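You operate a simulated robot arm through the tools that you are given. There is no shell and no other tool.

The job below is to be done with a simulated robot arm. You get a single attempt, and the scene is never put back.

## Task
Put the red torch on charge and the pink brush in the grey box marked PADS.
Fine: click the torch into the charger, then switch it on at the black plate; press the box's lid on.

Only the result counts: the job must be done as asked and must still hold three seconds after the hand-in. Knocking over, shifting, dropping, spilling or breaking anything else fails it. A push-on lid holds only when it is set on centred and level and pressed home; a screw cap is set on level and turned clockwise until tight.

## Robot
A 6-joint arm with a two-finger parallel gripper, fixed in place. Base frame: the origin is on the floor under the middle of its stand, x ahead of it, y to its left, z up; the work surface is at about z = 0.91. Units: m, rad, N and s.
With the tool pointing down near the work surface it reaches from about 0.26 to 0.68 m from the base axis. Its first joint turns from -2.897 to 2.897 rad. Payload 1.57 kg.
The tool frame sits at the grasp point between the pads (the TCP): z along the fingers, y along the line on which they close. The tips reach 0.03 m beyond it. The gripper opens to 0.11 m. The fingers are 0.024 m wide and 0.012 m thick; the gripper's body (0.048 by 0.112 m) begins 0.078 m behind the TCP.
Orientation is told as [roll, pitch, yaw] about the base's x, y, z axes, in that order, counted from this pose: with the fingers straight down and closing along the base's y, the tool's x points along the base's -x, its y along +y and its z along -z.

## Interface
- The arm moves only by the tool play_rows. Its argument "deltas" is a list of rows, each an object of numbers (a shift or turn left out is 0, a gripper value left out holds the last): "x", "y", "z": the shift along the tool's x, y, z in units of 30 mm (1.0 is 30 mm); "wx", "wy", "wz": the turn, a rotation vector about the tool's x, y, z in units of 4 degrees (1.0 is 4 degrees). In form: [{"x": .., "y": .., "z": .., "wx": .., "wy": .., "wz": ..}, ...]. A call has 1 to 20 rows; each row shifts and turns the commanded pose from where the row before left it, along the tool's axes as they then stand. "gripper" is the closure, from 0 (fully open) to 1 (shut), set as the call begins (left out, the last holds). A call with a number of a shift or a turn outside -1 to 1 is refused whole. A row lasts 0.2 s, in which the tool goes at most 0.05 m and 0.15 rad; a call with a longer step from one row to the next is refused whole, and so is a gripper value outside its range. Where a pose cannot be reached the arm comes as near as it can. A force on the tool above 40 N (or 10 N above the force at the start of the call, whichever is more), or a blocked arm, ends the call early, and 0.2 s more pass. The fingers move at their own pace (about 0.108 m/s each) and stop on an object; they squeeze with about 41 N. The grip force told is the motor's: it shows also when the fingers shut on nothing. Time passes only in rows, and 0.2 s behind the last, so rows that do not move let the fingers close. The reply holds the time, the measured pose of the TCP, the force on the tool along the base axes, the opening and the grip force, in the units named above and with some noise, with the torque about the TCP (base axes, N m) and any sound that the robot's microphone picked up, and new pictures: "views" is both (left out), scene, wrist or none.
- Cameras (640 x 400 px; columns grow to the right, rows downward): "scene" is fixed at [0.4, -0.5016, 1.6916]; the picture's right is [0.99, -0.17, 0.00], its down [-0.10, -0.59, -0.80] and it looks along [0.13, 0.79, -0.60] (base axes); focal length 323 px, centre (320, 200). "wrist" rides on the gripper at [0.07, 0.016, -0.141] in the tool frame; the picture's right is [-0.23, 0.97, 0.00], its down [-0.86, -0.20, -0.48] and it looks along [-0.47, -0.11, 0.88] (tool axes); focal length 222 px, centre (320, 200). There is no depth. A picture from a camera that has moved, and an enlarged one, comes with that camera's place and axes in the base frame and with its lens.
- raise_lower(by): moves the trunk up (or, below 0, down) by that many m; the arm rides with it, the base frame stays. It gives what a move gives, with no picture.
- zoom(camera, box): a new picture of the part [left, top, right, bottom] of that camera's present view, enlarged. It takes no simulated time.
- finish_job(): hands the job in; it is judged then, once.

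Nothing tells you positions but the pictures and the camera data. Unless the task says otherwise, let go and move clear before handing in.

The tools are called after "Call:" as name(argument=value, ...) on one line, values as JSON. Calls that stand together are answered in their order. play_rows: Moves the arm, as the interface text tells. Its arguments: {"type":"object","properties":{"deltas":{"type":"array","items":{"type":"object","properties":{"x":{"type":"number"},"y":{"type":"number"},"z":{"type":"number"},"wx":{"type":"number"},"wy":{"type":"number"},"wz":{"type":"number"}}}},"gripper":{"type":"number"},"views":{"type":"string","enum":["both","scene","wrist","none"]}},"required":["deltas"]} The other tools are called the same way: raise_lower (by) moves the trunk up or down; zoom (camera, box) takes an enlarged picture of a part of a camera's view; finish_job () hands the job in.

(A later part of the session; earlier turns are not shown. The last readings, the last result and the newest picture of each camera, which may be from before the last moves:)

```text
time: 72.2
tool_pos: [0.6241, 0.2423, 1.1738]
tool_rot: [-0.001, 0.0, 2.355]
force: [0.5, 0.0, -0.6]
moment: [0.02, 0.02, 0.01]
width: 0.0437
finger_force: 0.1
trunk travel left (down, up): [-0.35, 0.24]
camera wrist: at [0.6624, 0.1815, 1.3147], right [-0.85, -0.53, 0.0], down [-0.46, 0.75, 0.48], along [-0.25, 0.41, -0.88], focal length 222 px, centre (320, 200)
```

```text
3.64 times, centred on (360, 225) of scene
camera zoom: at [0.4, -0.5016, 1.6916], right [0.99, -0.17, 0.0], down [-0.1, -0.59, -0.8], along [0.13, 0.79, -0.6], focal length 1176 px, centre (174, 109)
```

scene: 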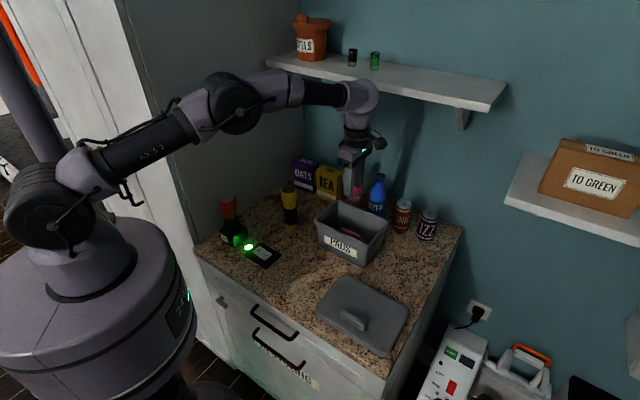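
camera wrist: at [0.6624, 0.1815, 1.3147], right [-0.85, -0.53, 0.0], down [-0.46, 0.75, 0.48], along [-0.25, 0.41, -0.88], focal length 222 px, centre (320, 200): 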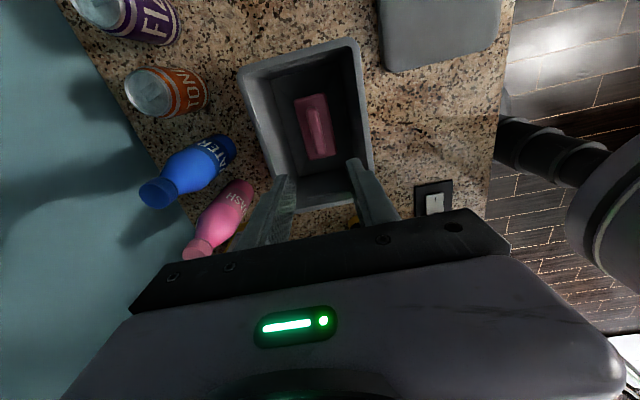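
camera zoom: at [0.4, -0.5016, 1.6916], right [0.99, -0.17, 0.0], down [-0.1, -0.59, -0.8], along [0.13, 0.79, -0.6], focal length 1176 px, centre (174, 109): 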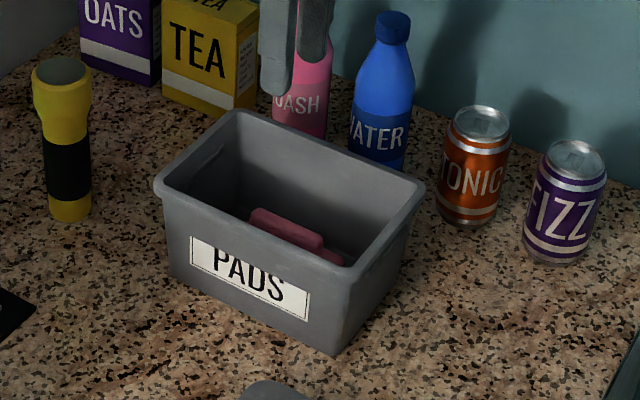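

The brush lies flat in the box. I put the box centre at about (0.627, 0.247) with its rim at z ≈ 1.025. Next I'll hover above the lid to find its off-centre handle.

Call:
play_rows(deltas=[{"x": 0.59, "y": 0.87}, {"x": 0.59, "y": 0.87}, {"x": 0.59, "y": 0.87}, {"x": 0.59, "y": 0.87}, {"x": 0.59, "y": 0.87}, {"x": 0.59, "y": 0.87}, {"x": 0.59, "y": 0.87}, {"x": 0.59, "y": 0.87}, {"x": 0.58, "y": 0.83}, {}], views="both")

Call:
zoom(camera="wrist", box=[200, 20, 440, 220])

Call:
zoom(camera="scene", box=[300, 260, 420, 370])

```text
time: 74.4
tool_pos: [0.5714, -0.0345, 1.1719]
tool_rot: [0.0, 0.0, 2.356]
force: [0.3, 0.9, -0.7]
moment: [-0.02, 0.0, 0.02]
width: 0.044
finger_force: 0.0
trunk travel left (down, up): [-0.35, 0.24]
camera wrist: at [0.6096, -0.0964, 1.3134], right [-0.85, -0.53, 0.0], down [-0.46, 0.75, 0.48], along [-0.25, 0.41, -0.88], focal length 222 px, centre (320, 200)
```

scene: 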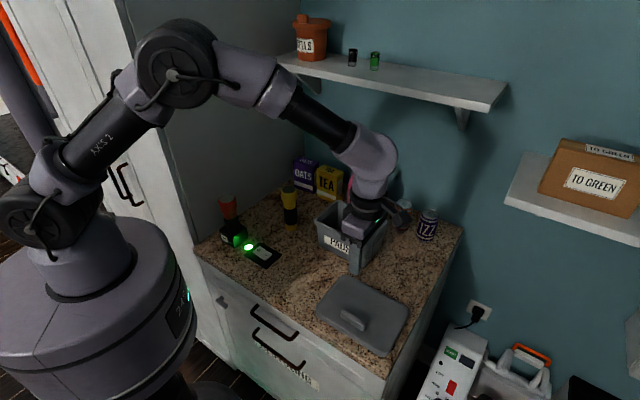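
wrist: 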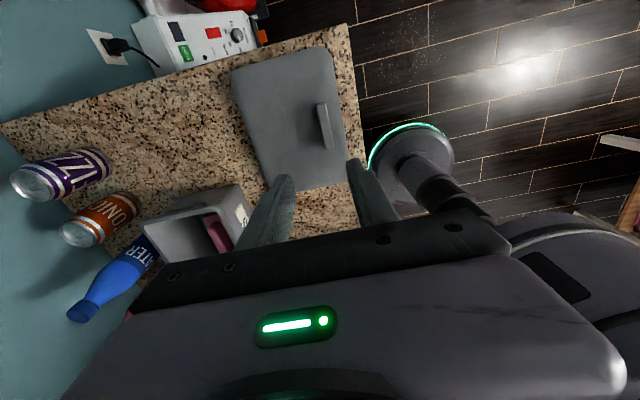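

```text
2.00 times, centred on (320, 120) of wrist
camera zoom: at [0.6096, -0.0964, 1.3134], right [-0.85, -0.53, 0.0], down [-0.46, 0.75, 0.48], along [-0.25, 0.41, -0.88], focal length 444 px, centre (320, 360)
```

zoom: 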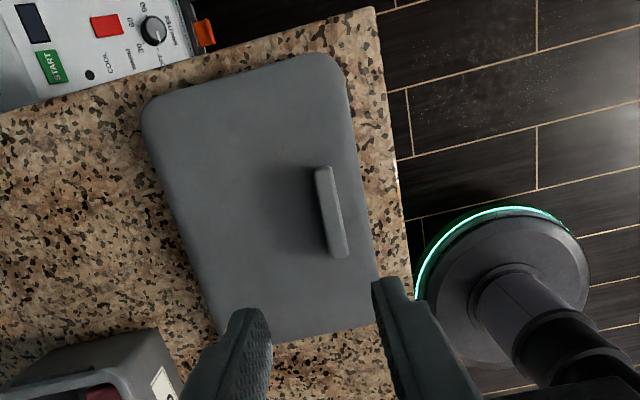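

```text
3.64 times, centred on (360, 315) of scene
camera zoom: at [0.4, -0.5016, 1.6916], right [0.99, -0.17, 0.0], down [-0.1, -0.59, -0.8], along [0.13, 0.79, -0.6], focal length 1176 px, centre (174, -218)
```

zoom: 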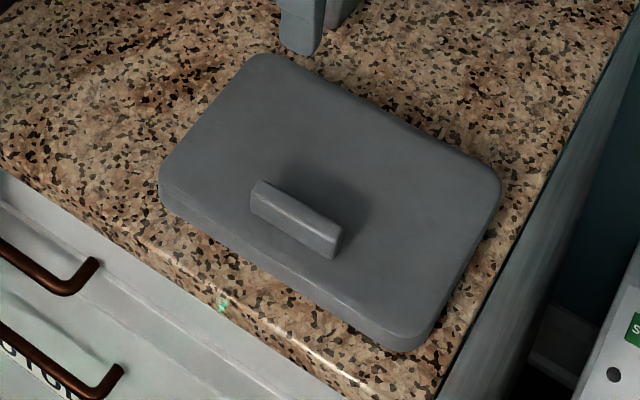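

The lid's handle is centred at about d 0.371 in counter depth. That is 49 mm to the front of the lid's centre, parallel to the tool x axis. I'll move over it and descend partway.

Call:
play_rows(deltas=[{"x": 0.05, "y": 0.32}, {"z": 0.9}, {"z": 0.9}, {"z": 0.9}, {"z": 0.9}, {"z": 0.9}, {"z": 0.8}, {}], views="both")

Call:
zoom(camera="wrist", box=[200, 20, 440, 240])

Call:
zoom(camera="scene", box=[300, 250, 420, 360])

```text
time: 76.2
tool_pos: [0.5644, -0.0415, 1.0144]
tool_rot: [0.001, -0.001, 2.358]
force: [1.3, -0.4, 0.0]
moment: [-0.03, 0.02, -0.02]
width: 0.044
finger_force: 0.0
trunk travel left (down, up): [-0.35, 0.24]
camera wrist: at [0.6031, -0.1034, 1.1554], right [-0.85, -0.53, 0.0], down [-0.46, 0.75, 0.48], along [-0.25, 0.41, -0.88], focal length 222 px, centre (320, 200)
```

scene: 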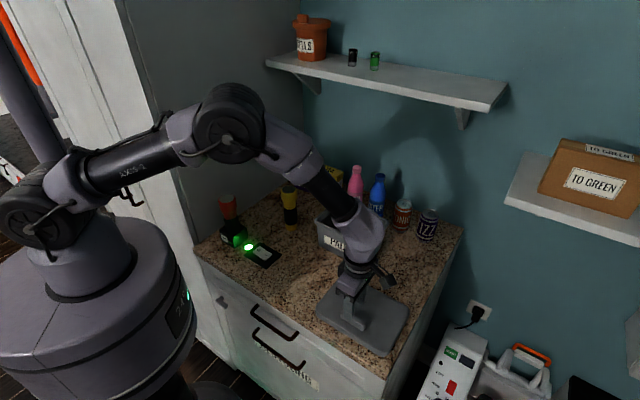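
wrist: 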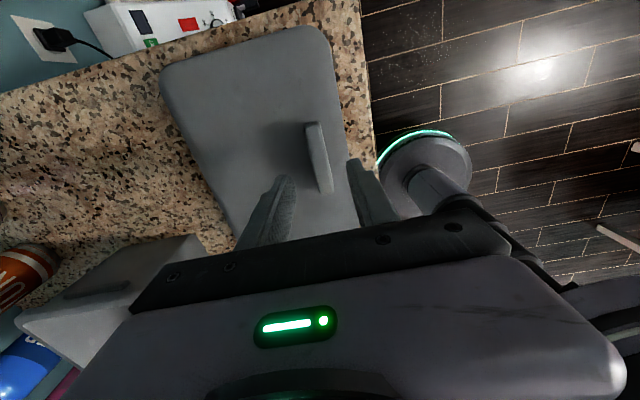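

```text
1.82 times, centred on (320, 130) of wrist
camera zoom: at [0.6031, -0.1034, 1.1554], right [-0.85, -0.53, 0.0], down [-0.46, 0.75, 0.48], along [-0.25, 0.41, -0.88], focal length 404 px, centre (320, 327)
```

zoom: 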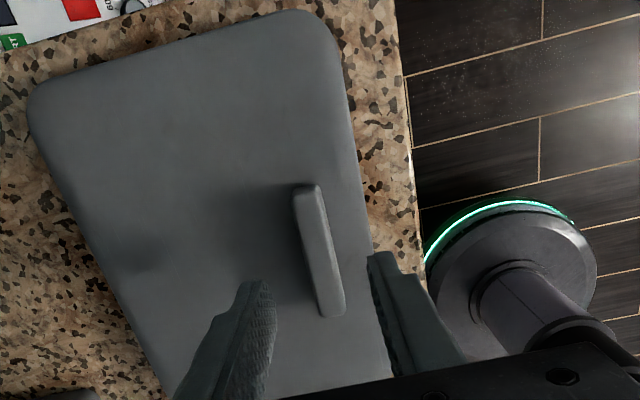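

```text
3.64 times, centred on (360, 305) of scene
camera zoom: at [0.4, -0.5016, 1.6916], right [0.99, -0.17, 0.0], down [-0.1, -0.59, -0.8], along [0.13, 0.79, -0.6], focal length 1176 px, centre (174, -182)
```

zoom: 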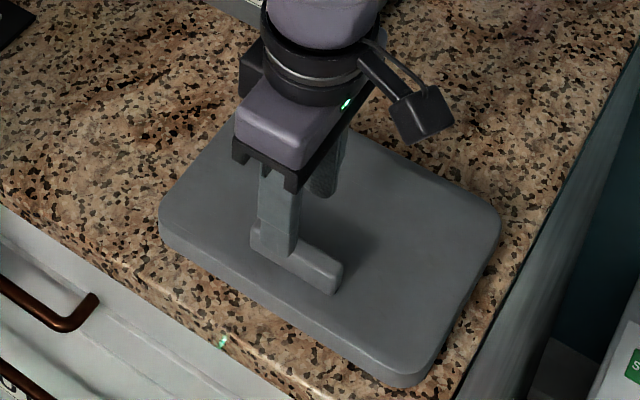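

Call:
play_rows(deltas=[{"x": 0.12, "y": 0.03, "z": 0.4}, {"z": 0.4}, {"z": 0.3}, {"z": 0.2}, {"z": 0.15}, {}], views="none")

Call:
zoom(camera="scene", box=[320, 270, 380, 345])

Call:
zoom(camera="wrist", box=[240, 80, 400, 240])

```text
time: 77.6
tool_pos: [0.569, -0.0455, 0.9711]
tool_rot: [0.001, 0.0, 2.354]
force: [-0.1, 0.7, 0.2]
moment: [-0.02, -0.02, 0.02]
width: 0.0439
finger_force: 0.0
trunk travel left (down, up): [-0.35, 0.24]
```

```text
5.33 times, centred on (350, 308) of scene
camera zoom: at [0.4, -0.5016, 1.6916], right [0.99, -0.17, 0.0], down [-0.1, -0.59, -0.8], along [0.13, 0.79, -0.6], focal length 1724 px, centre (160, -373)
```

zoom: 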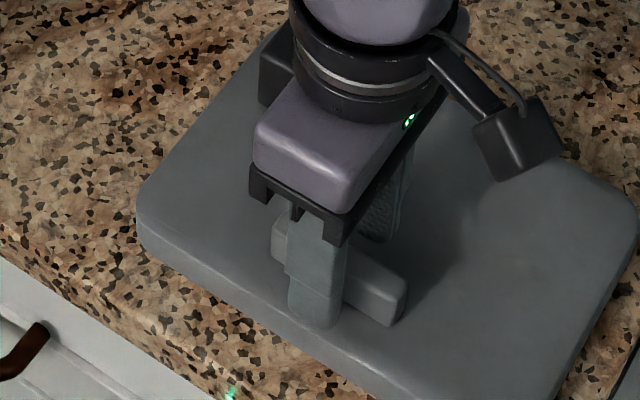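

```text
2.50 times, centred on (320, 160) of wrist
camera zoom: at [0.6059, -0.1066, 1.1118], right [-0.85, -0.53, 0.0], down [-0.46, 0.75, 0.48], along [-0.25, 0.41, -0.88], focal length 555 px, centre (320, 300)
```

zoom: 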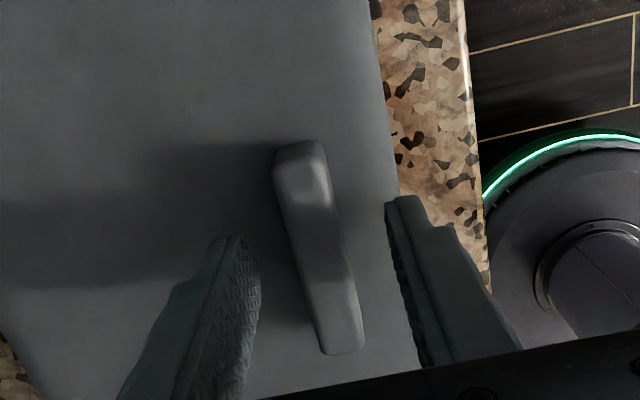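

Call:
play_rows(deltas=[{"z": 0.08}, {"z": 0.06}, {}], views="none")

Call:
play_rows(deltas=[{}, {}, {}, {}], gripper=1, views="wrist")

Call:
zoom(camera="scene", box=[300, 260, 420, 370])

Call:
zoom(camera="wrist", box=[160, 0, 400, 240])

```text
time: 78.4
tool_pos: [0.5672, -0.0443, 0.966]
tool_rot: [0.001, 0.0, 2.354]
force: [-0.4, 0.3, -0.3]
moment: [0.0, 0.01, -0.02]
width: 0.044
finger_force: 0.1
trunk travel left (down, up): [-0.35, 0.24]
```

```text
time: 79.4
tool_pos: [0.5669, -0.0457, 0.9663]
tool_rot: [0.0, 0.001, 2.354]
force: [-0.2, 0.0, -0.1]
moment: [-0.05, 0.02, 0.02]
width: 0.0153
finger_force: 31.0
trunk travel left (down, up): [-0.35, 0.24]
camera wrist: at [0.6056, -0.1066, 1.1072], right [-0.85, -0.53, 0.0], down [-0.46, 0.75, 0.48], along [-0.25, 0.41, -0.88], focal length 222 px, centre (320, 200)
```

wrist: 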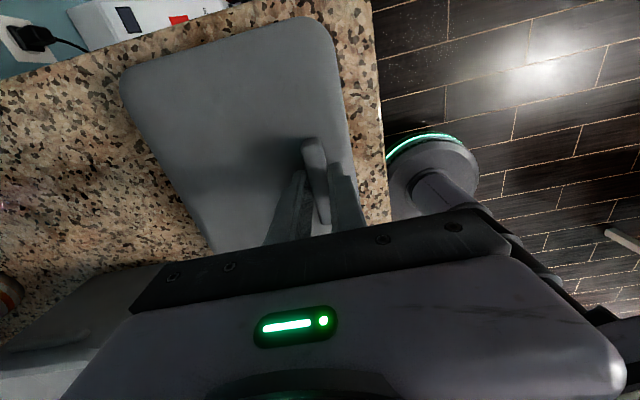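

```text
3.64 times, centred on (360, 315) of scene
camera zoom: at [0.4, -0.5016, 1.6916], right [0.99, -0.17, 0.0], down [-0.1, -0.59, -0.8], along [0.13, 0.79, -0.6], focal length 1176 px, centre (174, -218)
```

zoom: 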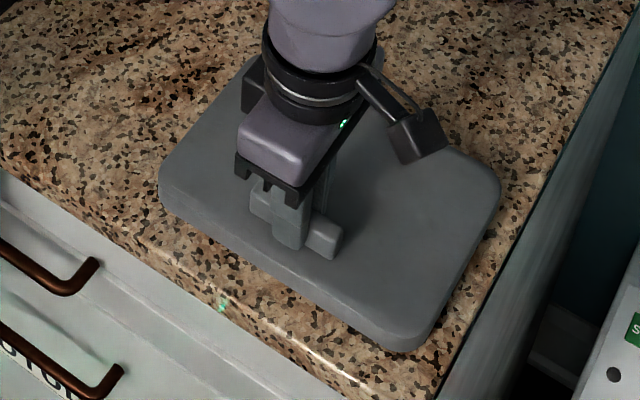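

```text
1.67 times, centred on (280, 120) of wrist
camera zoom: at [0.6056, -0.1066, 1.1072], right [-0.85, -0.53, 0.0], down [-0.46, 0.75, 0.48], along [-0.25, 0.41, -0.88], focal length 370 px, centre (387, 333)
```

zoom: 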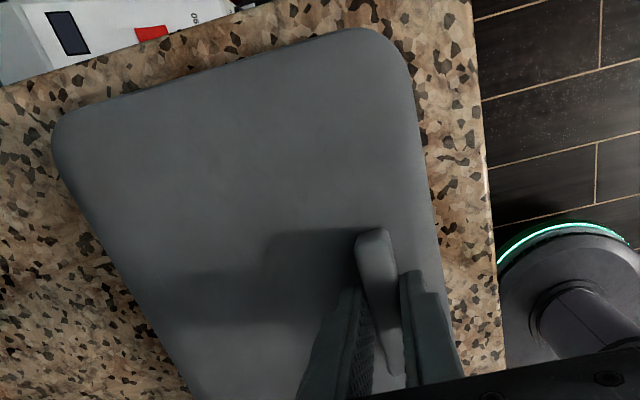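

The handle is held at 0.015 m, and the lid's centre is about 48 mm behind the TCP in depth. I'll lift slowly and check the lid stays level.

Call:
play_rows(deltas=[{"z": -0.1}, {"z": -0.2}, {"z": -0.3}, {"z": -0.4}, {"z": -0.5}, {}], views="both")

Call:
zoom(camera="scene", box=[300, 240, 420, 350])

Call:
zoom(camera="wrist", box=[160, 0, 400, 240])

```text
time: 80.8
tool_pos: [0.5674, -0.0446, 1.0117]
tool_rot: [-0.001, -0.001, 2.354]
force: [-0.5, -0.3, -1.6]
moment: [-0.03, 0.04, 0.02]
width: 0.0151
finger_force: 31.2
trunk travel left (down, up): [-0.35, 0.24]
camera wrist: at [0.6057, -0.1063, 1.1526], right [-0.85, -0.53, 0.0], down [-0.46, 0.75, 0.48], along [-0.25, 0.41, -0.88], focal length 222 px, centre (320, 200)
```

scene: 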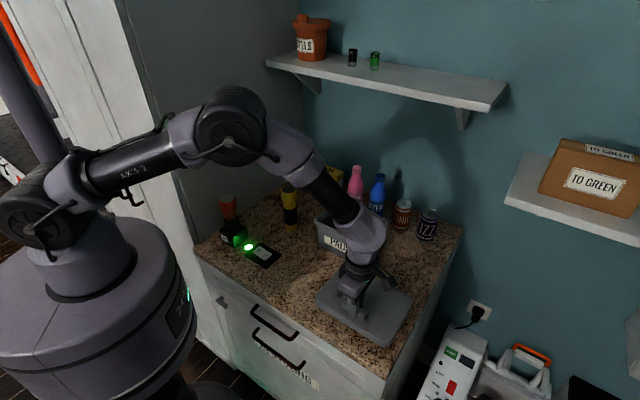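
wrist: 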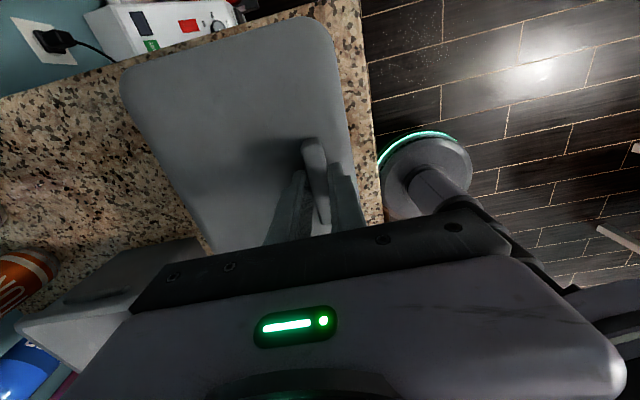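

```text
3.64 times, centred on (360, 295) of scene
camera zoom: at [0.4, -0.5016, 1.6916], right [0.99, -0.17, 0.0], down [-0.1, -0.59, -0.8], along [0.13, 0.79, -0.6], focal length 1176 px, centre (174, -146)
```

zoom: 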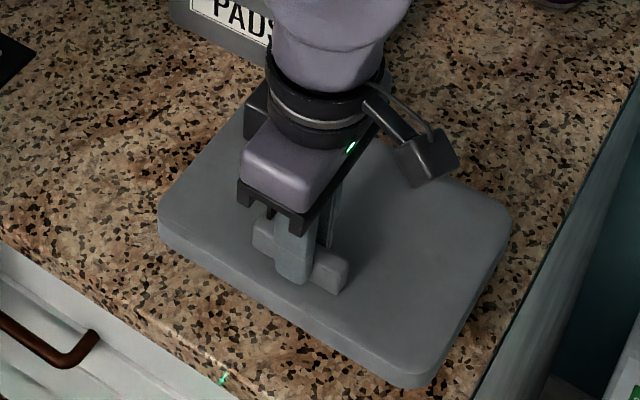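

```text
1.67 times, centred on (280, 120) of wrist
camera zoom: at [0.6057, -0.1063, 1.1526], right [-0.85, -0.53, 0.0], down [-0.46, 0.75, 0.48], along [-0.25, 0.41, -0.88], focal length 370 px, centre (387, 333)
```

zoom: 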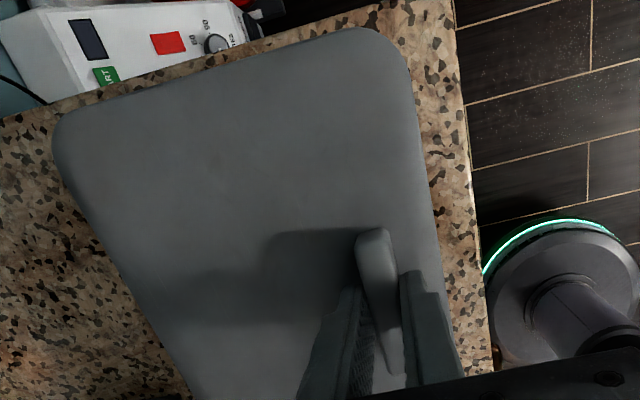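

The lid stays level in the grip. I'll lift clear and carry it over the box.

Call:
play_rows(deltas=[{"z": -0.8}, {"z": -0.8}, {"z": -0.9}, {"z": -0.9}, {"z": -0.9}, {"z": -0.6}, {}], views="none")

Call:
play_rows(deltas=[{"x": -0.5, "y": -0.6}, {"x": -0.6, "y": -0.74}, {"x": -0.6, "y": -0.74}, {"x": -0.6, "y": -0.74}, {"x": -0.6, "y": -0.74}, {"x": -0.6, "y": -0.74}, {"x": -0.6, "y": -0.74}, {"x": -0.6, "y": -0.74}, {"x": -0.4, "y": -0.5}, {"x": -0.28, "y": -0.4}, {}], views="both")

Call:
zoom(camera="scene", box=[290, 150, 430, 280])

Call:
zoom(camera="wrist", box=[100, 0, 420, 240])

```text
time: 82.4
tool_pos: [0.5689, -0.0449, 1.1577]
tool_rot: [0.0, 0.0, 2.355]
force: [-0.3, 0.7, -1.2]
moment: [-0.02, 0.03, 0.0]
width: 0.015
finger_force: 31.7
trunk travel left (down, up): [-0.35, 0.24]
```

```text
time: 84.8
tool_pos: [0.5946, 0.2113, 1.1598]
tool_rot: [0.002, 0.001, 2.355]
force: [-0.1, -0.5, -1.2]
moment: [-0.04, 0.0, 0.01]
width: 0.0152
finger_force: 31.3
trunk travel left (down, up): [-0.35, 0.24]
camera wrist: at [0.633, 0.1494, 1.2999], right [-0.85, -0.53, 0.0], down [-0.46, 0.75, 0.48], along [-0.25, 0.41, -0.88], focal length 222 px, centre (320, 200)
```

scene: 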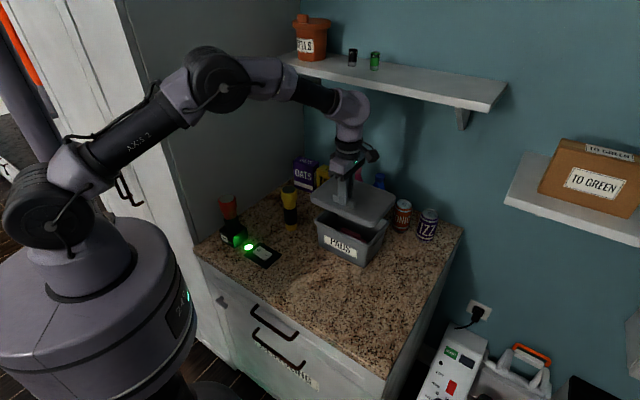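
wrist: 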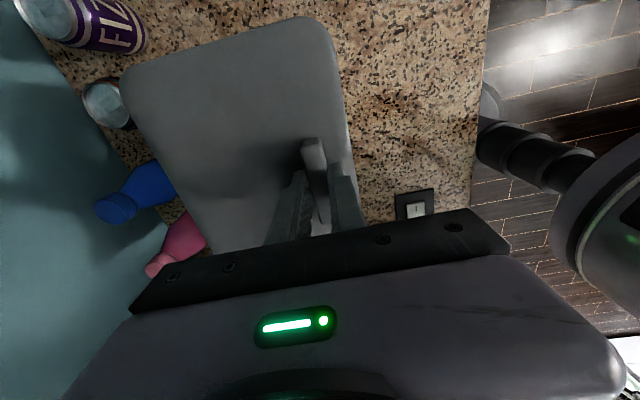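

```text
3.08 times, centred on (360, 215) of scene
camera zoom: at [0.4, -0.5016, 1.6916], right [0.99, -0.17, 0.0], down [-0.1, -0.59, -0.8], along [0.13, 0.79, -0.6], focal length 995 px, centre (197, 154)
```

zoom: 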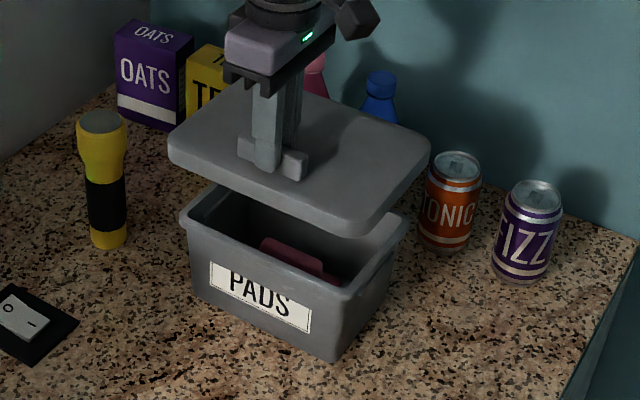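

```text
1.67 times, centred on (260, 120) of wrist
camera zoom: at [0.633, 0.1494, 1.2999], right [-0.85, -0.53, 0.0], down [-0.46, 0.75, 0.48], along [-0.25, 0.41, -0.88], focal length 370 px, centre (420, 333)
```

zoom: 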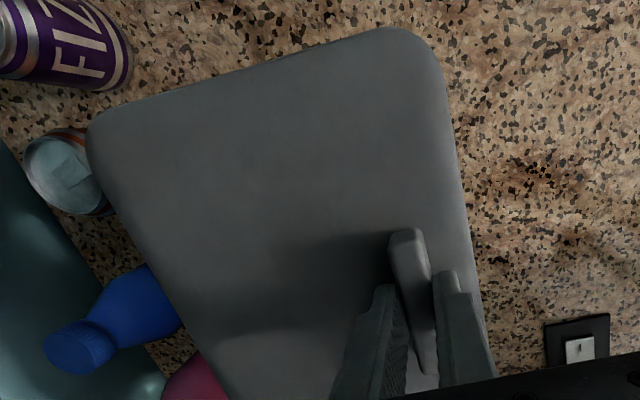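

The lid is level and roughly over the box. I'll lower it to just above the rim and check the overhang on each side.

Call:
play_rows(deltas=[{"z": 0.5}, {"z": 0.5}, {"z": 0.4}, {"z": 0.4}, {"z": 0.4}, {}], views="none")

Call:
zoom(camera="scene", box=[300, 175, 410, 275])

Call:
zoom(camera="wrist", box=[100, 0, 420, 240])

```text
time: 86.2
tool_pos: [0.5949, 0.2109, 1.0916]
tool_rot: [0.001, 0.0, 2.355]
force: [-0.7, -0.5, -0.5]
moment: [-0.02, -0.01, 0.0]
width: 0.0154
finger_force: 30.4
trunk travel left (down, up): [-0.35, 0.24]
```

```text
4.00 times, centred on (355, 225) of scene
camera zoom: at [0.4, -0.5016, 1.6916], right [0.99, -0.17, 0.0], down [-0.1, -0.59, -0.8], along [0.13, 0.79, -0.6], focal length 1293 px, centre (180, 100)
```

zoom: 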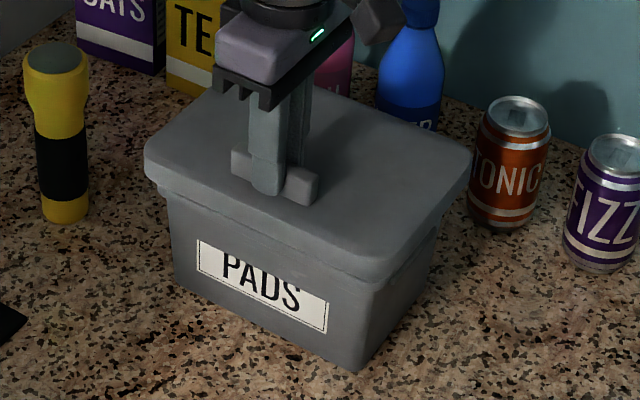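

```text
1.67 times, centred on (260, 120) of wrist
camera zoom: at [0.6333, 0.1493, 1.2332], right [-0.85, -0.53, 0.0], down [-0.46, 0.75, 0.48], along [-0.25, 0.41, -0.88], focal length 370 px, centre (420, 333)
```

zoom: 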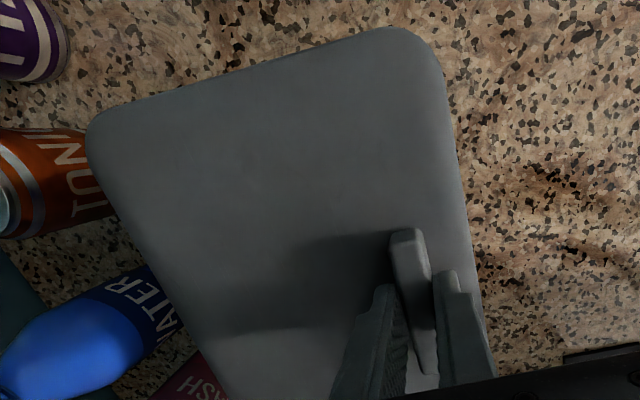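

Call:
zoom(camera="scene", box=[375, 200, 425, 260])

Call:
zoom(camera="scene", box=[325, 205, 400, 265])

Call:
zoom(camera="scene", box=[325, 195, 375, 245])

```text
6.67 times, centred on (400, 230) of scene
camera zoom: at [0.4, -0.5016, 1.6916], right [0.99, -0.17, 0.0], down [-0.1, -0.59, -0.8], along [0.13, 0.79, -0.6], focal length 2156 px, centre (-213, 0)
```

zoom: 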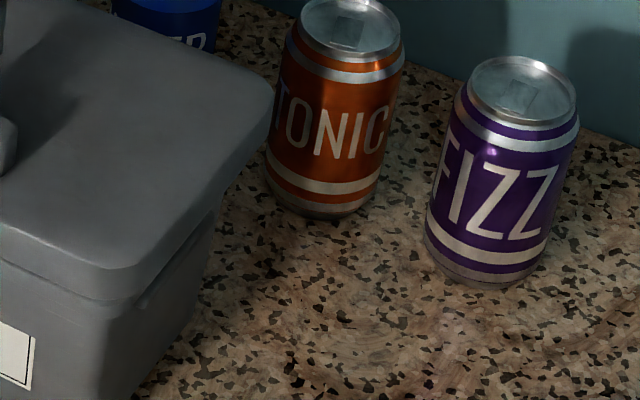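

```text
6.67 times, centred on (362, 235) of scene
camera zoom: at [0.4, -0.5016, 1.6916], right [0.99, -0.17, 0.0], down [-0.1, -0.59, -0.8], along [0.13, 0.79, -0.6], focal length 2156 px, centre (37, -33)
```

zoom: 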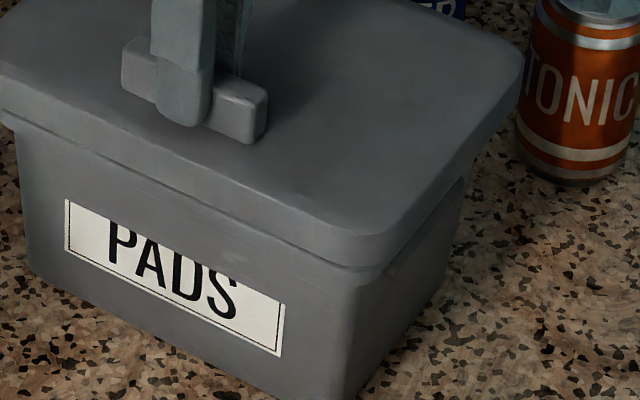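

```text
8.00 times, centred on (350, 220) of scene
camera zoom: at [0.4, -0.5016, 1.6916], right [0.99, -0.17, 0.0], down [-0.1, -0.59, -0.8], along [0.13, 0.79, -0.6], focal length 2587 px, centre (80, 40)
```

zoom: 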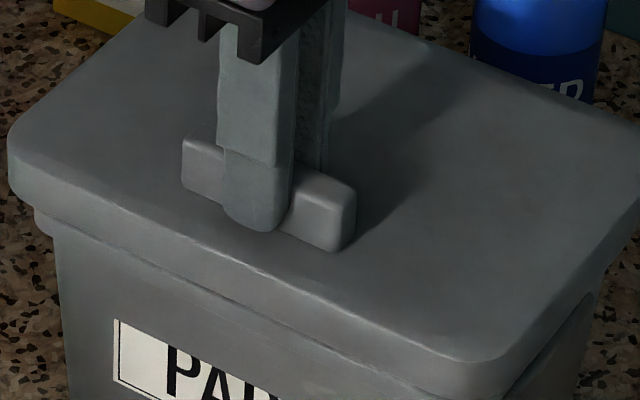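

By my measurements the lid is centred over the box to within about 2 mm in both directions. I'll lower it gently and watch the forces.

Call:
play_rows(deltas=[{"z": 0.1}, {"z": 0.1}, {}], views="none")

Call:
play_rows(deltas=[{"z": 0.1}, {}], views="none")

Call:
play_rows(deltas=[{"z": 0.1}, {}], views="none")

Call:
zoom(camera="scene", box=[300, 175, 410, 275])

```text
time: 87.0
tool_pos: [0.595, 0.21, 1.0859]
tool_rot: [0.0, -0.001, 2.354]
force: [0.8, 0.4, -1.2]
moment: [-0.01, 0.02, 0.0]
width: 0.0152
finger_force: 31.0
trunk travel left (down, up): [-0.35, 0.24]
```

```text
time: 87.6
tool_pos: [0.5948, 0.211, 1.0825]
tool_rot: [0.0, -0.001, 2.355]
force: [0.0, -0.2, -0.2]
moment: [0.01, 0.03, 0.02]
width: 0.0153
finger_force: 30.7
trunk travel left (down, up): [-0.35, 0.24]
```

```text
time: 88.2
tool_pos: [0.5948, 0.2111, 1.0808]
tool_rot: [0.002, -0.001, 2.354]
force: [-0.2, -0.2, 0.3]
moment: [-0.01, 0.06, -0.01]
width: 0.0149
finger_force: 31.1
trunk travel left (down, up): [-0.35, 0.24]
```

```text
4.00 times, centred on (355, 225) of scene
camera zoom: at [0.4, -0.5016, 1.6916], right [0.99, -0.17, 0.0], down [-0.1, -0.59, -0.8], along [0.13, 0.79, -0.6], focal length 1293 px, centre (180, 100)
```

zoom: 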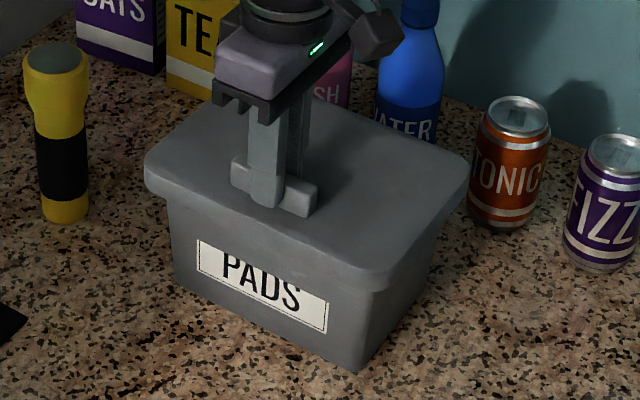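

Call:
play_rows(deltas=[{"z": 0.08}, {}], views="none")

Call:
play_rows(deltas=[{"z": 0.08}, {}], views="none")

Call:
play_rows(deltas=[{"z": 0.08}, {}], views="none")

Call:
zoom(camera="scene", box=[300, 175, 410, 275])

```text
time: 88.8
tool_pos: [0.5956, 0.21, 1.0785]
tool_rot: [0.001, 0.001, 2.354]
force: [-0.5, -0.2, -1.3]
moment: [0.02, 0.02, -0.02]
width: 0.0152
finger_force: 31.2
trunk travel left (down, up): [-0.35, 0.24]
```

```text
time: 89.4
tool_pos: [0.5946, 0.2111, 1.0755]
tool_rot: [0.002, 0.0, 2.355]
force: [0.1, -1.0, -1.7]
moment: [-0.06, 0.03, 0.02]
width: 0.0153
finger_force: 31.7
trunk travel left (down, up): [-0.35, 0.24]
```

```text
time: 90.0
tool_pos: [0.5944, 0.2102, 1.0731]
tool_rot: [-0.001, 0.001, 2.354]
force: [0.5, 0.3, 0.0]
moment: [-0.02, 0.08, 0.02]
width: 0.015
finger_force: 30.7
trunk travel left (down, up): [-0.35, 0.24]
```

```text
4.00 times, centred on (355, 225) of scene
camera zoom: at [0.4, -0.5016, 1.6916], right [0.99, -0.17, 0.0], down [-0.1, -0.59, -0.8], along [0.13, 0.79, -0.6], focal length 1293 px, centre (180, 100)
```

zoom: 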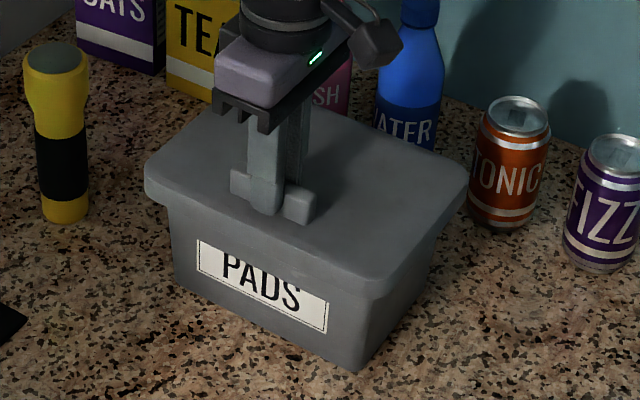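

Call:
play_rows(deltas=[{"z": 0.08}, {}], views="none")

Call:
play_rows(deltas=[{"z": 0.06}, {}], views="none")

Call:
play_rows(deltas=[{"z": 0.06}, {}], views="none")

```text
time: 90.6
tool_pos: [0.5945, 0.2117, 1.0711]
tool_rot: [0.0, -0.001, 2.355]
force: [0.1, -0.7, -0.8]
moment: [-0.02, 0.0, -0.02]
width: 0.0152
finger_force: 31.7
trunk travel left (down, up): [-0.35, 0.24]
```

```text
time: 91.2
tool_pos: [0.5953, 0.2105, 1.0693]
tool_rot: [0.002, 0.002, 2.354]
force: [-0.3, -0.2, -1.1]
moment: [-0.02, 0.05, -0.01]
width: 0.0155
finger_force: 31.0
trunk travel left (down, up): [-0.35, 0.24]
```

```text
time: 91.8
tool_pos: [0.5953, 0.2105, 1.067]
tool_rot: [0.0, 0.0, 2.353]
force: [0.7, -0.1, -1.1]
moment: [-0.01, 0.06, 0.01]
width: 0.0149
finger_force: 31.2
trunk travel left (down, up): [-0.35, 0.24]
```

Call:
play_rows(deltas=[{"z": 0.06}, {}], views="none")

Call:
play_rows(deltas=[{"z": 0.06}, {}], views="none")

Call:
zoom(camera="scene", box=[300, 175, 410, 275])

```text
time: 92.4
tool_pos: [0.595, 0.21, 1.066]
tool_rot: [-0.001, 0.0, 2.352]
force: [0.8, 0.6, -1.6]
moment: [-0.02, 0.05, 0.02]
width: 0.0151
finger_force: 31.3
trunk travel left (down, up): [-0.35, 0.24]
```

```text
time: 93.0
tool_pos: [0.5955, 0.2099, 1.0654]
tool_rot: [-0.003, 0.002, 2.355]
force: [4.0, -2.0, 16.2]
moment: [0.0, 0.01, -0.05]
width: 0.0152
finger_force: 30.8
trunk travel left (down, up): [-0.35, 0.24]
heard: snap
```

```text
4.00 times, centred on (355, 225) of scene
camera zoom: at [0.4, -0.5016, 1.6916], right [0.99, -0.17, 0.0], down [-0.1, -0.59, -0.8], along [0.13, 0.79, -0.6], focal length 1293 px, centre (180, 100)
```

zoom: 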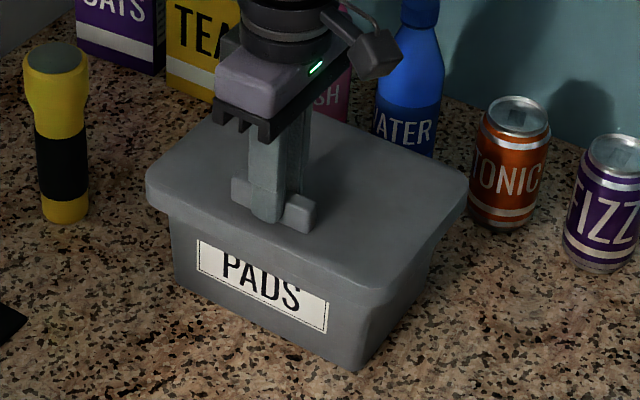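

I heard a snap, so the lid has engaged. I'll press a little more to make sure, then look at whether it sits level.

Call:
play_rows(deltas=[{"z": 0.04}, {}], views="none")

Call:
play_rows(deltas=[{"z": -0.1}, {}], views="none")

Call:
zoom(camera="scene", box=[325, 205, 400, 265])

```text
time: 93.6
tool_pos: [0.5957, 0.2103, 1.0648]
tool_rot: [-0.005, 0.003, 2.356]
force: [8.0, -3.0, 34.0]
moment: [-0.04, -0.25, -0.04]
width: 0.0152
finger_force: 31.2
trunk travel left (down, up): [-0.35, 0.24]
```

```text
time: 94.2
tool_pos: [0.5947, 0.2106, 1.066]
tool_rot: [0.001, -0.001, 2.357]
force: [7.5, -3.5, 14.0]
moment: [-0.45, -0.7, 0.0]
width: 0.0151
finger_force: 31.3
trunk travel left (down, up): [-0.35, 0.24]
```

```text
6.67 times, centred on (362, 235) of scene
camera zoom: at [0.4, -0.5016, 1.6916], right [0.99, -0.17, 0.0], down [-0.1, -0.59, -0.8], along [0.13, 0.79, -0.6], focal length 2156 px, centre (37, -33)
```

zoom: 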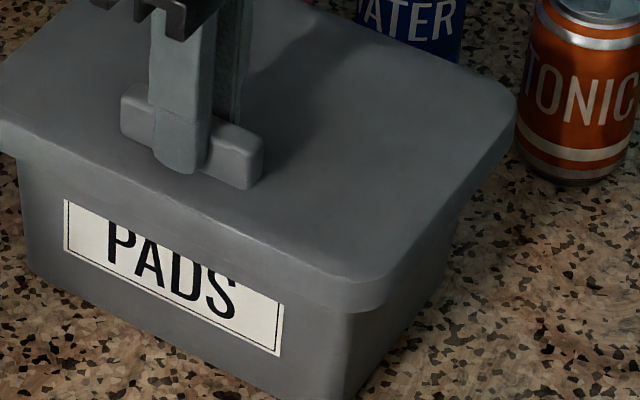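

Call:
play_rows(deltas=[{"z": -0.04}, {}], views="none")

Call:
play_rows(deltas=[{}, {}, {}], gripper=0.65, views="none")

Call:
play_rows(deltas=[{"z": -0.4}, {"z": -0.8}, {"z": -0.8}, {"z": -0.8}, {}], views="both")

Call:
zoom(camera="scene", box=[300, 175, 410, 275])

Call:
zoom(camera="wrist", box=[120, 0, 440, 240])

```text
time: 94.8
tool_pos: [0.5938, 0.2111, 1.0656]
tool_rot: [0.001, -0.001, 2.355]
force: [0.0, 0.2, -1.0]
moment: [-0.09, 0.04, -0.01]
width: 0.0151
finger_force: 30.1
trunk travel left (down, up): [-0.35, 0.24]
heard: snap
```

```text
time: 95.6
tool_pos: [0.5963, 0.2117, 1.0671]
tool_rot: [0.0, 0.001, 2.355]
force: [-0.1, -0.1, -0.2]
moment: [0.05, -0.02, -0.02]
width: 0.0387
finger_force: 0.1
trunk travel left (down, up): [-0.35, 0.24]
heard: snap
```

```text
time: 96.8
tool_pos: [0.5947, 0.2118, 1.1508]
tool_rot: [0.0, 0.001, 2.356]
force: [-1.0, 0.3, -0.8]
moment: [0.03, -0.02, -0.01]
width: 0.0383
finger_force: 0.1
trunk travel left (down, up): [-0.35, 0.24]
camera wrist: at [0.6332, 0.1494, 1.292], right [-0.85, -0.53, 0.0], down [-0.46, 0.75, 0.48], along [-0.25, 0.41, -0.88], focal length 222 px, centre (320, 200)
```

scene: 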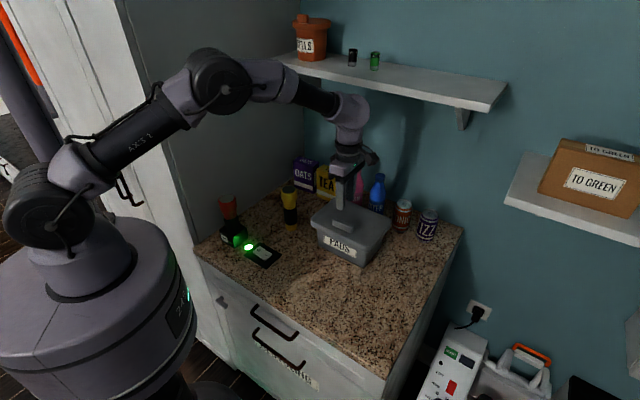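
wrist: 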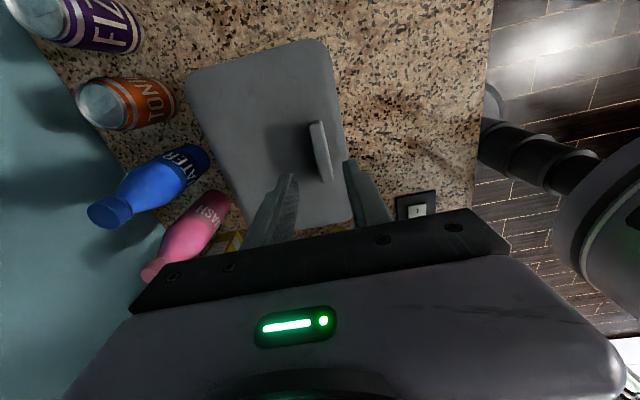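

```text
4.00 times, centred on (355, 225) of scene
camera zoom: at [0.4, -0.5016, 1.6916], right [0.99, -0.17, 0.0], down [-0.1, -0.59, -0.8], along [0.13, 0.79, -0.6], focal length 1293 px, centre (180, 100)
```

zoom: 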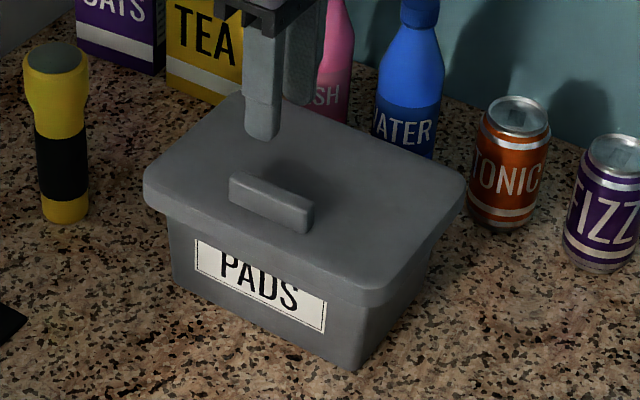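

```text
1.67 times, centred on (280, 120) of wrist
camera zoom: at [0.6332, 0.1494, 1.292], right [-0.85, -0.53, 0.0], down [-0.46, 0.75, 0.48], along [-0.25, 0.41, -0.88], focal length 370 px, centre (387, 333)
```

zoom: 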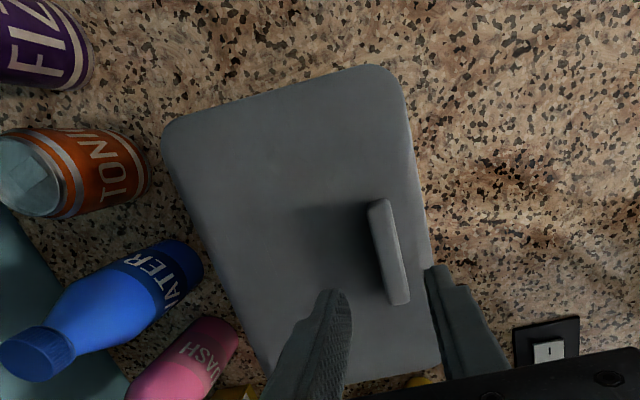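

Call:
zoom(camera="scene", box=[325, 205, 400, 265])

Call:
zoom(camera="scene", box=[305, 190, 365, 250])

```text
6.67 times, centred on (362, 235) of scene
camera zoom: at [0.4, -0.5016, 1.6916], right [0.99, -0.17, 0.0], down [-0.1, -0.59, -0.8], along [0.13, 0.79, -0.6], focal length 2156 px, centre (37, -33)
```

zoom: 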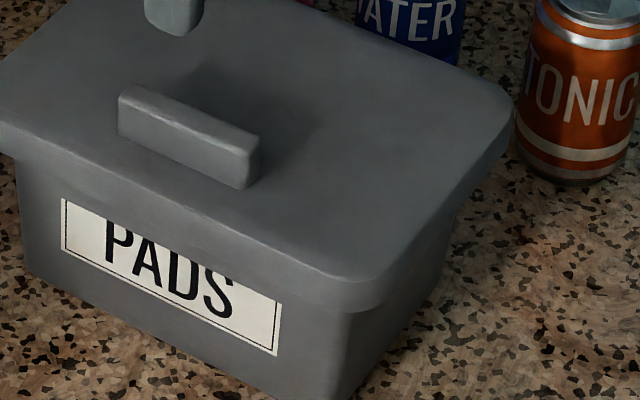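

```text
6.67 times, centred on (335, 220) of scene
camera zoom: at [0.4, -0.5016, 1.6916], right [0.99, -0.17, 0.0], down [-0.1, -0.59, -0.8], along [0.13, 0.79, -0.6], focal length 2156 px, centre (220, 67)
```

zoom: 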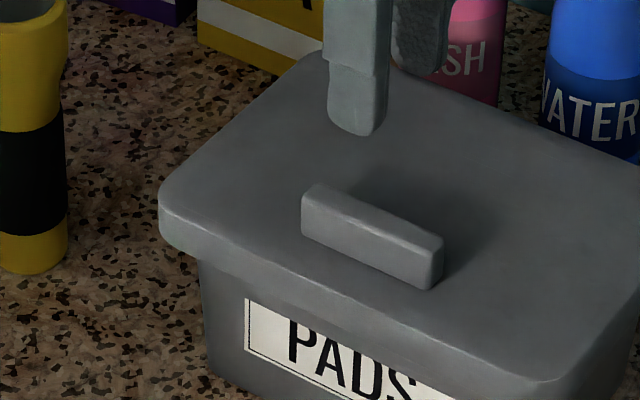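

The lid looks level. To be sure it's fully home I'll press with closed fingers at its true centre, behind the handle.

Call:
play_rows(deltas=[{"y": -0.5}, {"y": -0.5}, {"y": -0.55}, {}, {"z": 0.6}, {"z": 0.6}, {"z": 0.6}, {"z": 0.5}, {}], gripper=1, views="both")

Call:
zoom(camera="scene", box=[300, 175, 410, 275])

```text
time: 98.8
tool_pos: [0.6282, 0.2444, 1.0807]
tool_rot: [0.0, 0.001, 2.354]
force: [-0.3, -0.3, 1.1]
moment: [0.01, 0.0, 0.01]
width: 0.0
finger_force: 21.8
trunk travel left (down, up): [-0.35, 0.24]
camera wrist: at [0.6661, 0.1824, 1.2229], right [-0.85, -0.53, 0.0], down [-0.46, 0.75, 0.48], along [-0.25, 0.41, -0.88], focal length 222 px, centre (320, 200)
```

scene: 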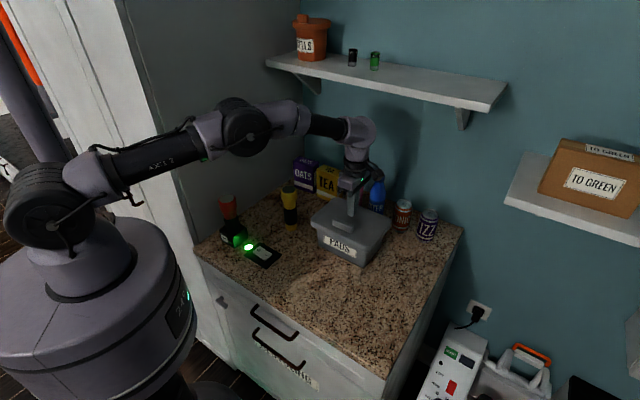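
wrist: 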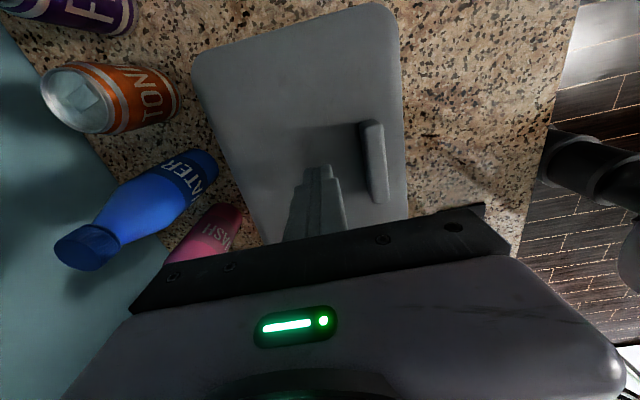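

```text
4.00 times, centred on (355, 225) of scene
camera zoom: at [0.4, -0.5016, 1.6916], right [0.99, -0.17, 0.0], down [-0.1, -0.59, -0.8], along [0.13, 0.79, -0.6], focal length 1293 px, centre (180, 100)
```

zoom: 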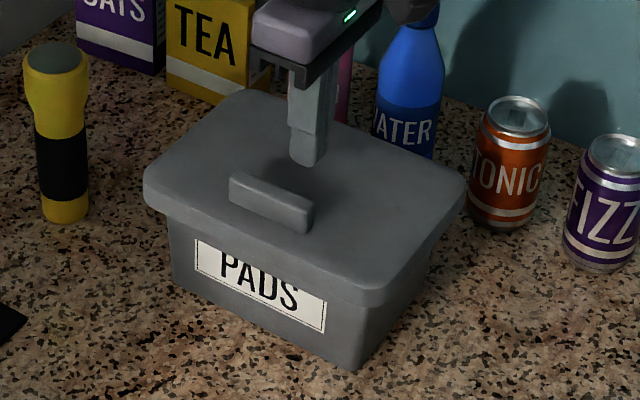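

Tip is about 2 cm above the lid's centre. I'll come down slowly and press.

Call:
play_rows(deltas=[{"z": 0.2}, {"z": 0.15}, {"z": 0.1}, {"z": 0.1}, {}], views="none")

Call:
play_rows(deltas=[{"z": 0.06}, {"z": 0.06}, {}], views="none")

```text
time: 100.0
tool_pos: [0.6288, 0.2435, 1.0653]
tool_rot: [-0.002, 0.0, 2.353]
force: [0.0, 0.3, 0.7]
moment: [0.02, -0.01, 0.0]
width: 0.0001
finger_force: 21.3
trunk travel left (down, up): [-0.35, 0.24]
```

```text
time: 100.8
tool_pos: [0.6288, 0.2439, 1.0613]
tool_rot: [0.0, 0.0, 2.354]
force: [0.8, -0.6, 0.8]
moment: [0.0, -0.02, 0.02]
width: 0.0
finger_force: 21.2
trunk travel left (down, up): [-0.35, 0.24]
```

Call:
play_rows(deltas=[{"z": 0.06}, {}], views="none")

Call:
play_rows(deltas=[{"z": 0.06}, {}], views="none")

Call:
play_rows(deltas=[{"z": 0.06}, {}], views="none")

```text
time: 101.4
tool_pos: [0.6275, 0.2431, 1.0606]
tool_rot: [-0.001, -0.001, 2.356]
force: [0.2, -1.1, -0.2]
moment: [0.01, 0.0, -0.01]
width: 0.0
finger_force: 21.4
trunk travel left (down, up): [-0.35, 0.24]
```

```text
time: 102.0
tool_pos: [0.6275, 0.2434, 1.058]
tool_rot: [-0.002, -0.001, 2.354]
force: [2.0, -0.2, 7.6]
moment: [0.0, -0.01, -0.03]
width: 0.0
finger_force: 21.4
trunk travel left (down, up): [-0.35, 0.24]
```

```text
time: 102.6
tool_pos: [0.6279, 0.2437, 1.0594]
tool_rot: [-0.005, 0.002, 2.357]
force: [5.5, 3.3, 24.5]
moment: [0.1, -0.12, -0.05]
width: 0.0
finger_force: 21.2
trunk travel left (down, up): [-0.35, 0.24]
```

Call:
play_rows(deltas=[{"z": 0.035}, {}, {}], views="none")

Call:
play_rows(deltas=[{"z": -0.3}, {"z": -0.5}, {"z": -0.8}, {}], views="both")

Call:
zoom(camera="scene", box=[300, 175, 410, 275])

```text
time: 103.2
tool_pos: [0.6279, 0.2443, 1.059]
tool_rot: [-0.006, 0.004, 2.356]
force: [-6.9, -2.3, 13.2]
moment: [-0.02, 0.24, -0.02]
width: 0.0
finger_force: 21.5
trunk travel left (down, up): [-0.35, 0.24]
stopped in row 3: the force on the tool passed its limit at 41 N (the readings are from after the stop); the commanded pose is now the measured one
```

```text
time: 104.2
tool_pos: [0.6286, 0.2435, 1.1049]
tool_rot: [-0.003, 0.001, 2.355]
force: [0.5, -0.1, -0.1]
moment: [0.0, -0.02, -0.01]
width: 0.0
finger_force: 21.1
trunk travel left (down, up): [-0.35, 0.24]
camera wrist: at [0.667, 0.1818, 1.2457], right [-0.85, -0.53, 0.0], down [-0.47, 0.75, 0.48], along [-0.25, 0.41, -0.88], focal length 222 px, centre (320, 200)
```

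scene: 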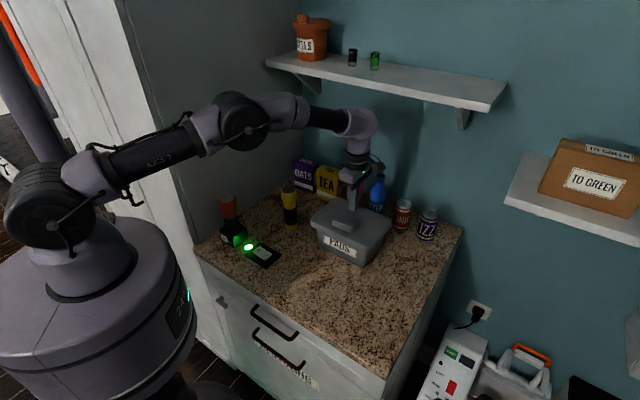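
wrist: 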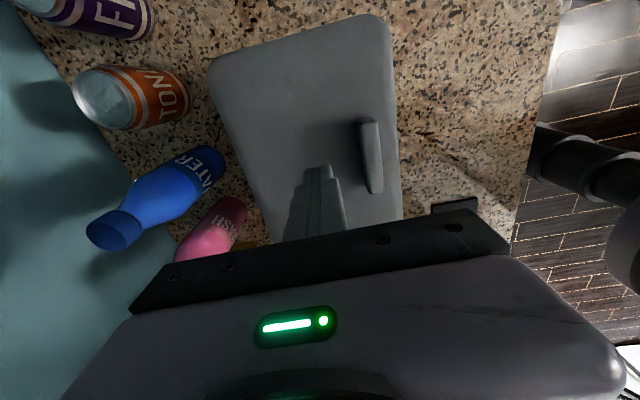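

```text
4.00 times, centred on (355, 225) of scene
camera zoom: at [0.4, -0.5016, 1.6916], right [0.99, -0.17, 0.0], down [-0.1, -0.59, -0.8], along [0.13, 0.79, -0.6], focal length 1293 px, centre (180, 100)
```

zoom: 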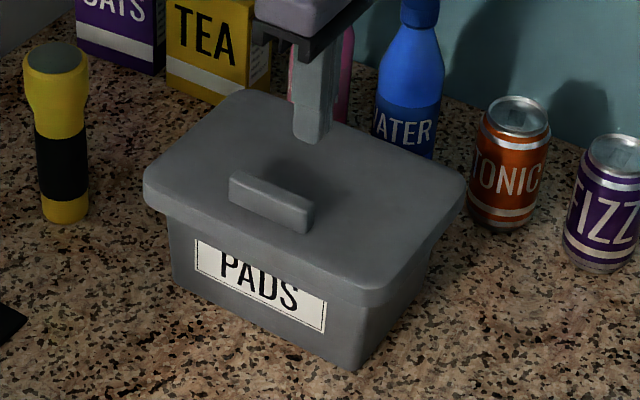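

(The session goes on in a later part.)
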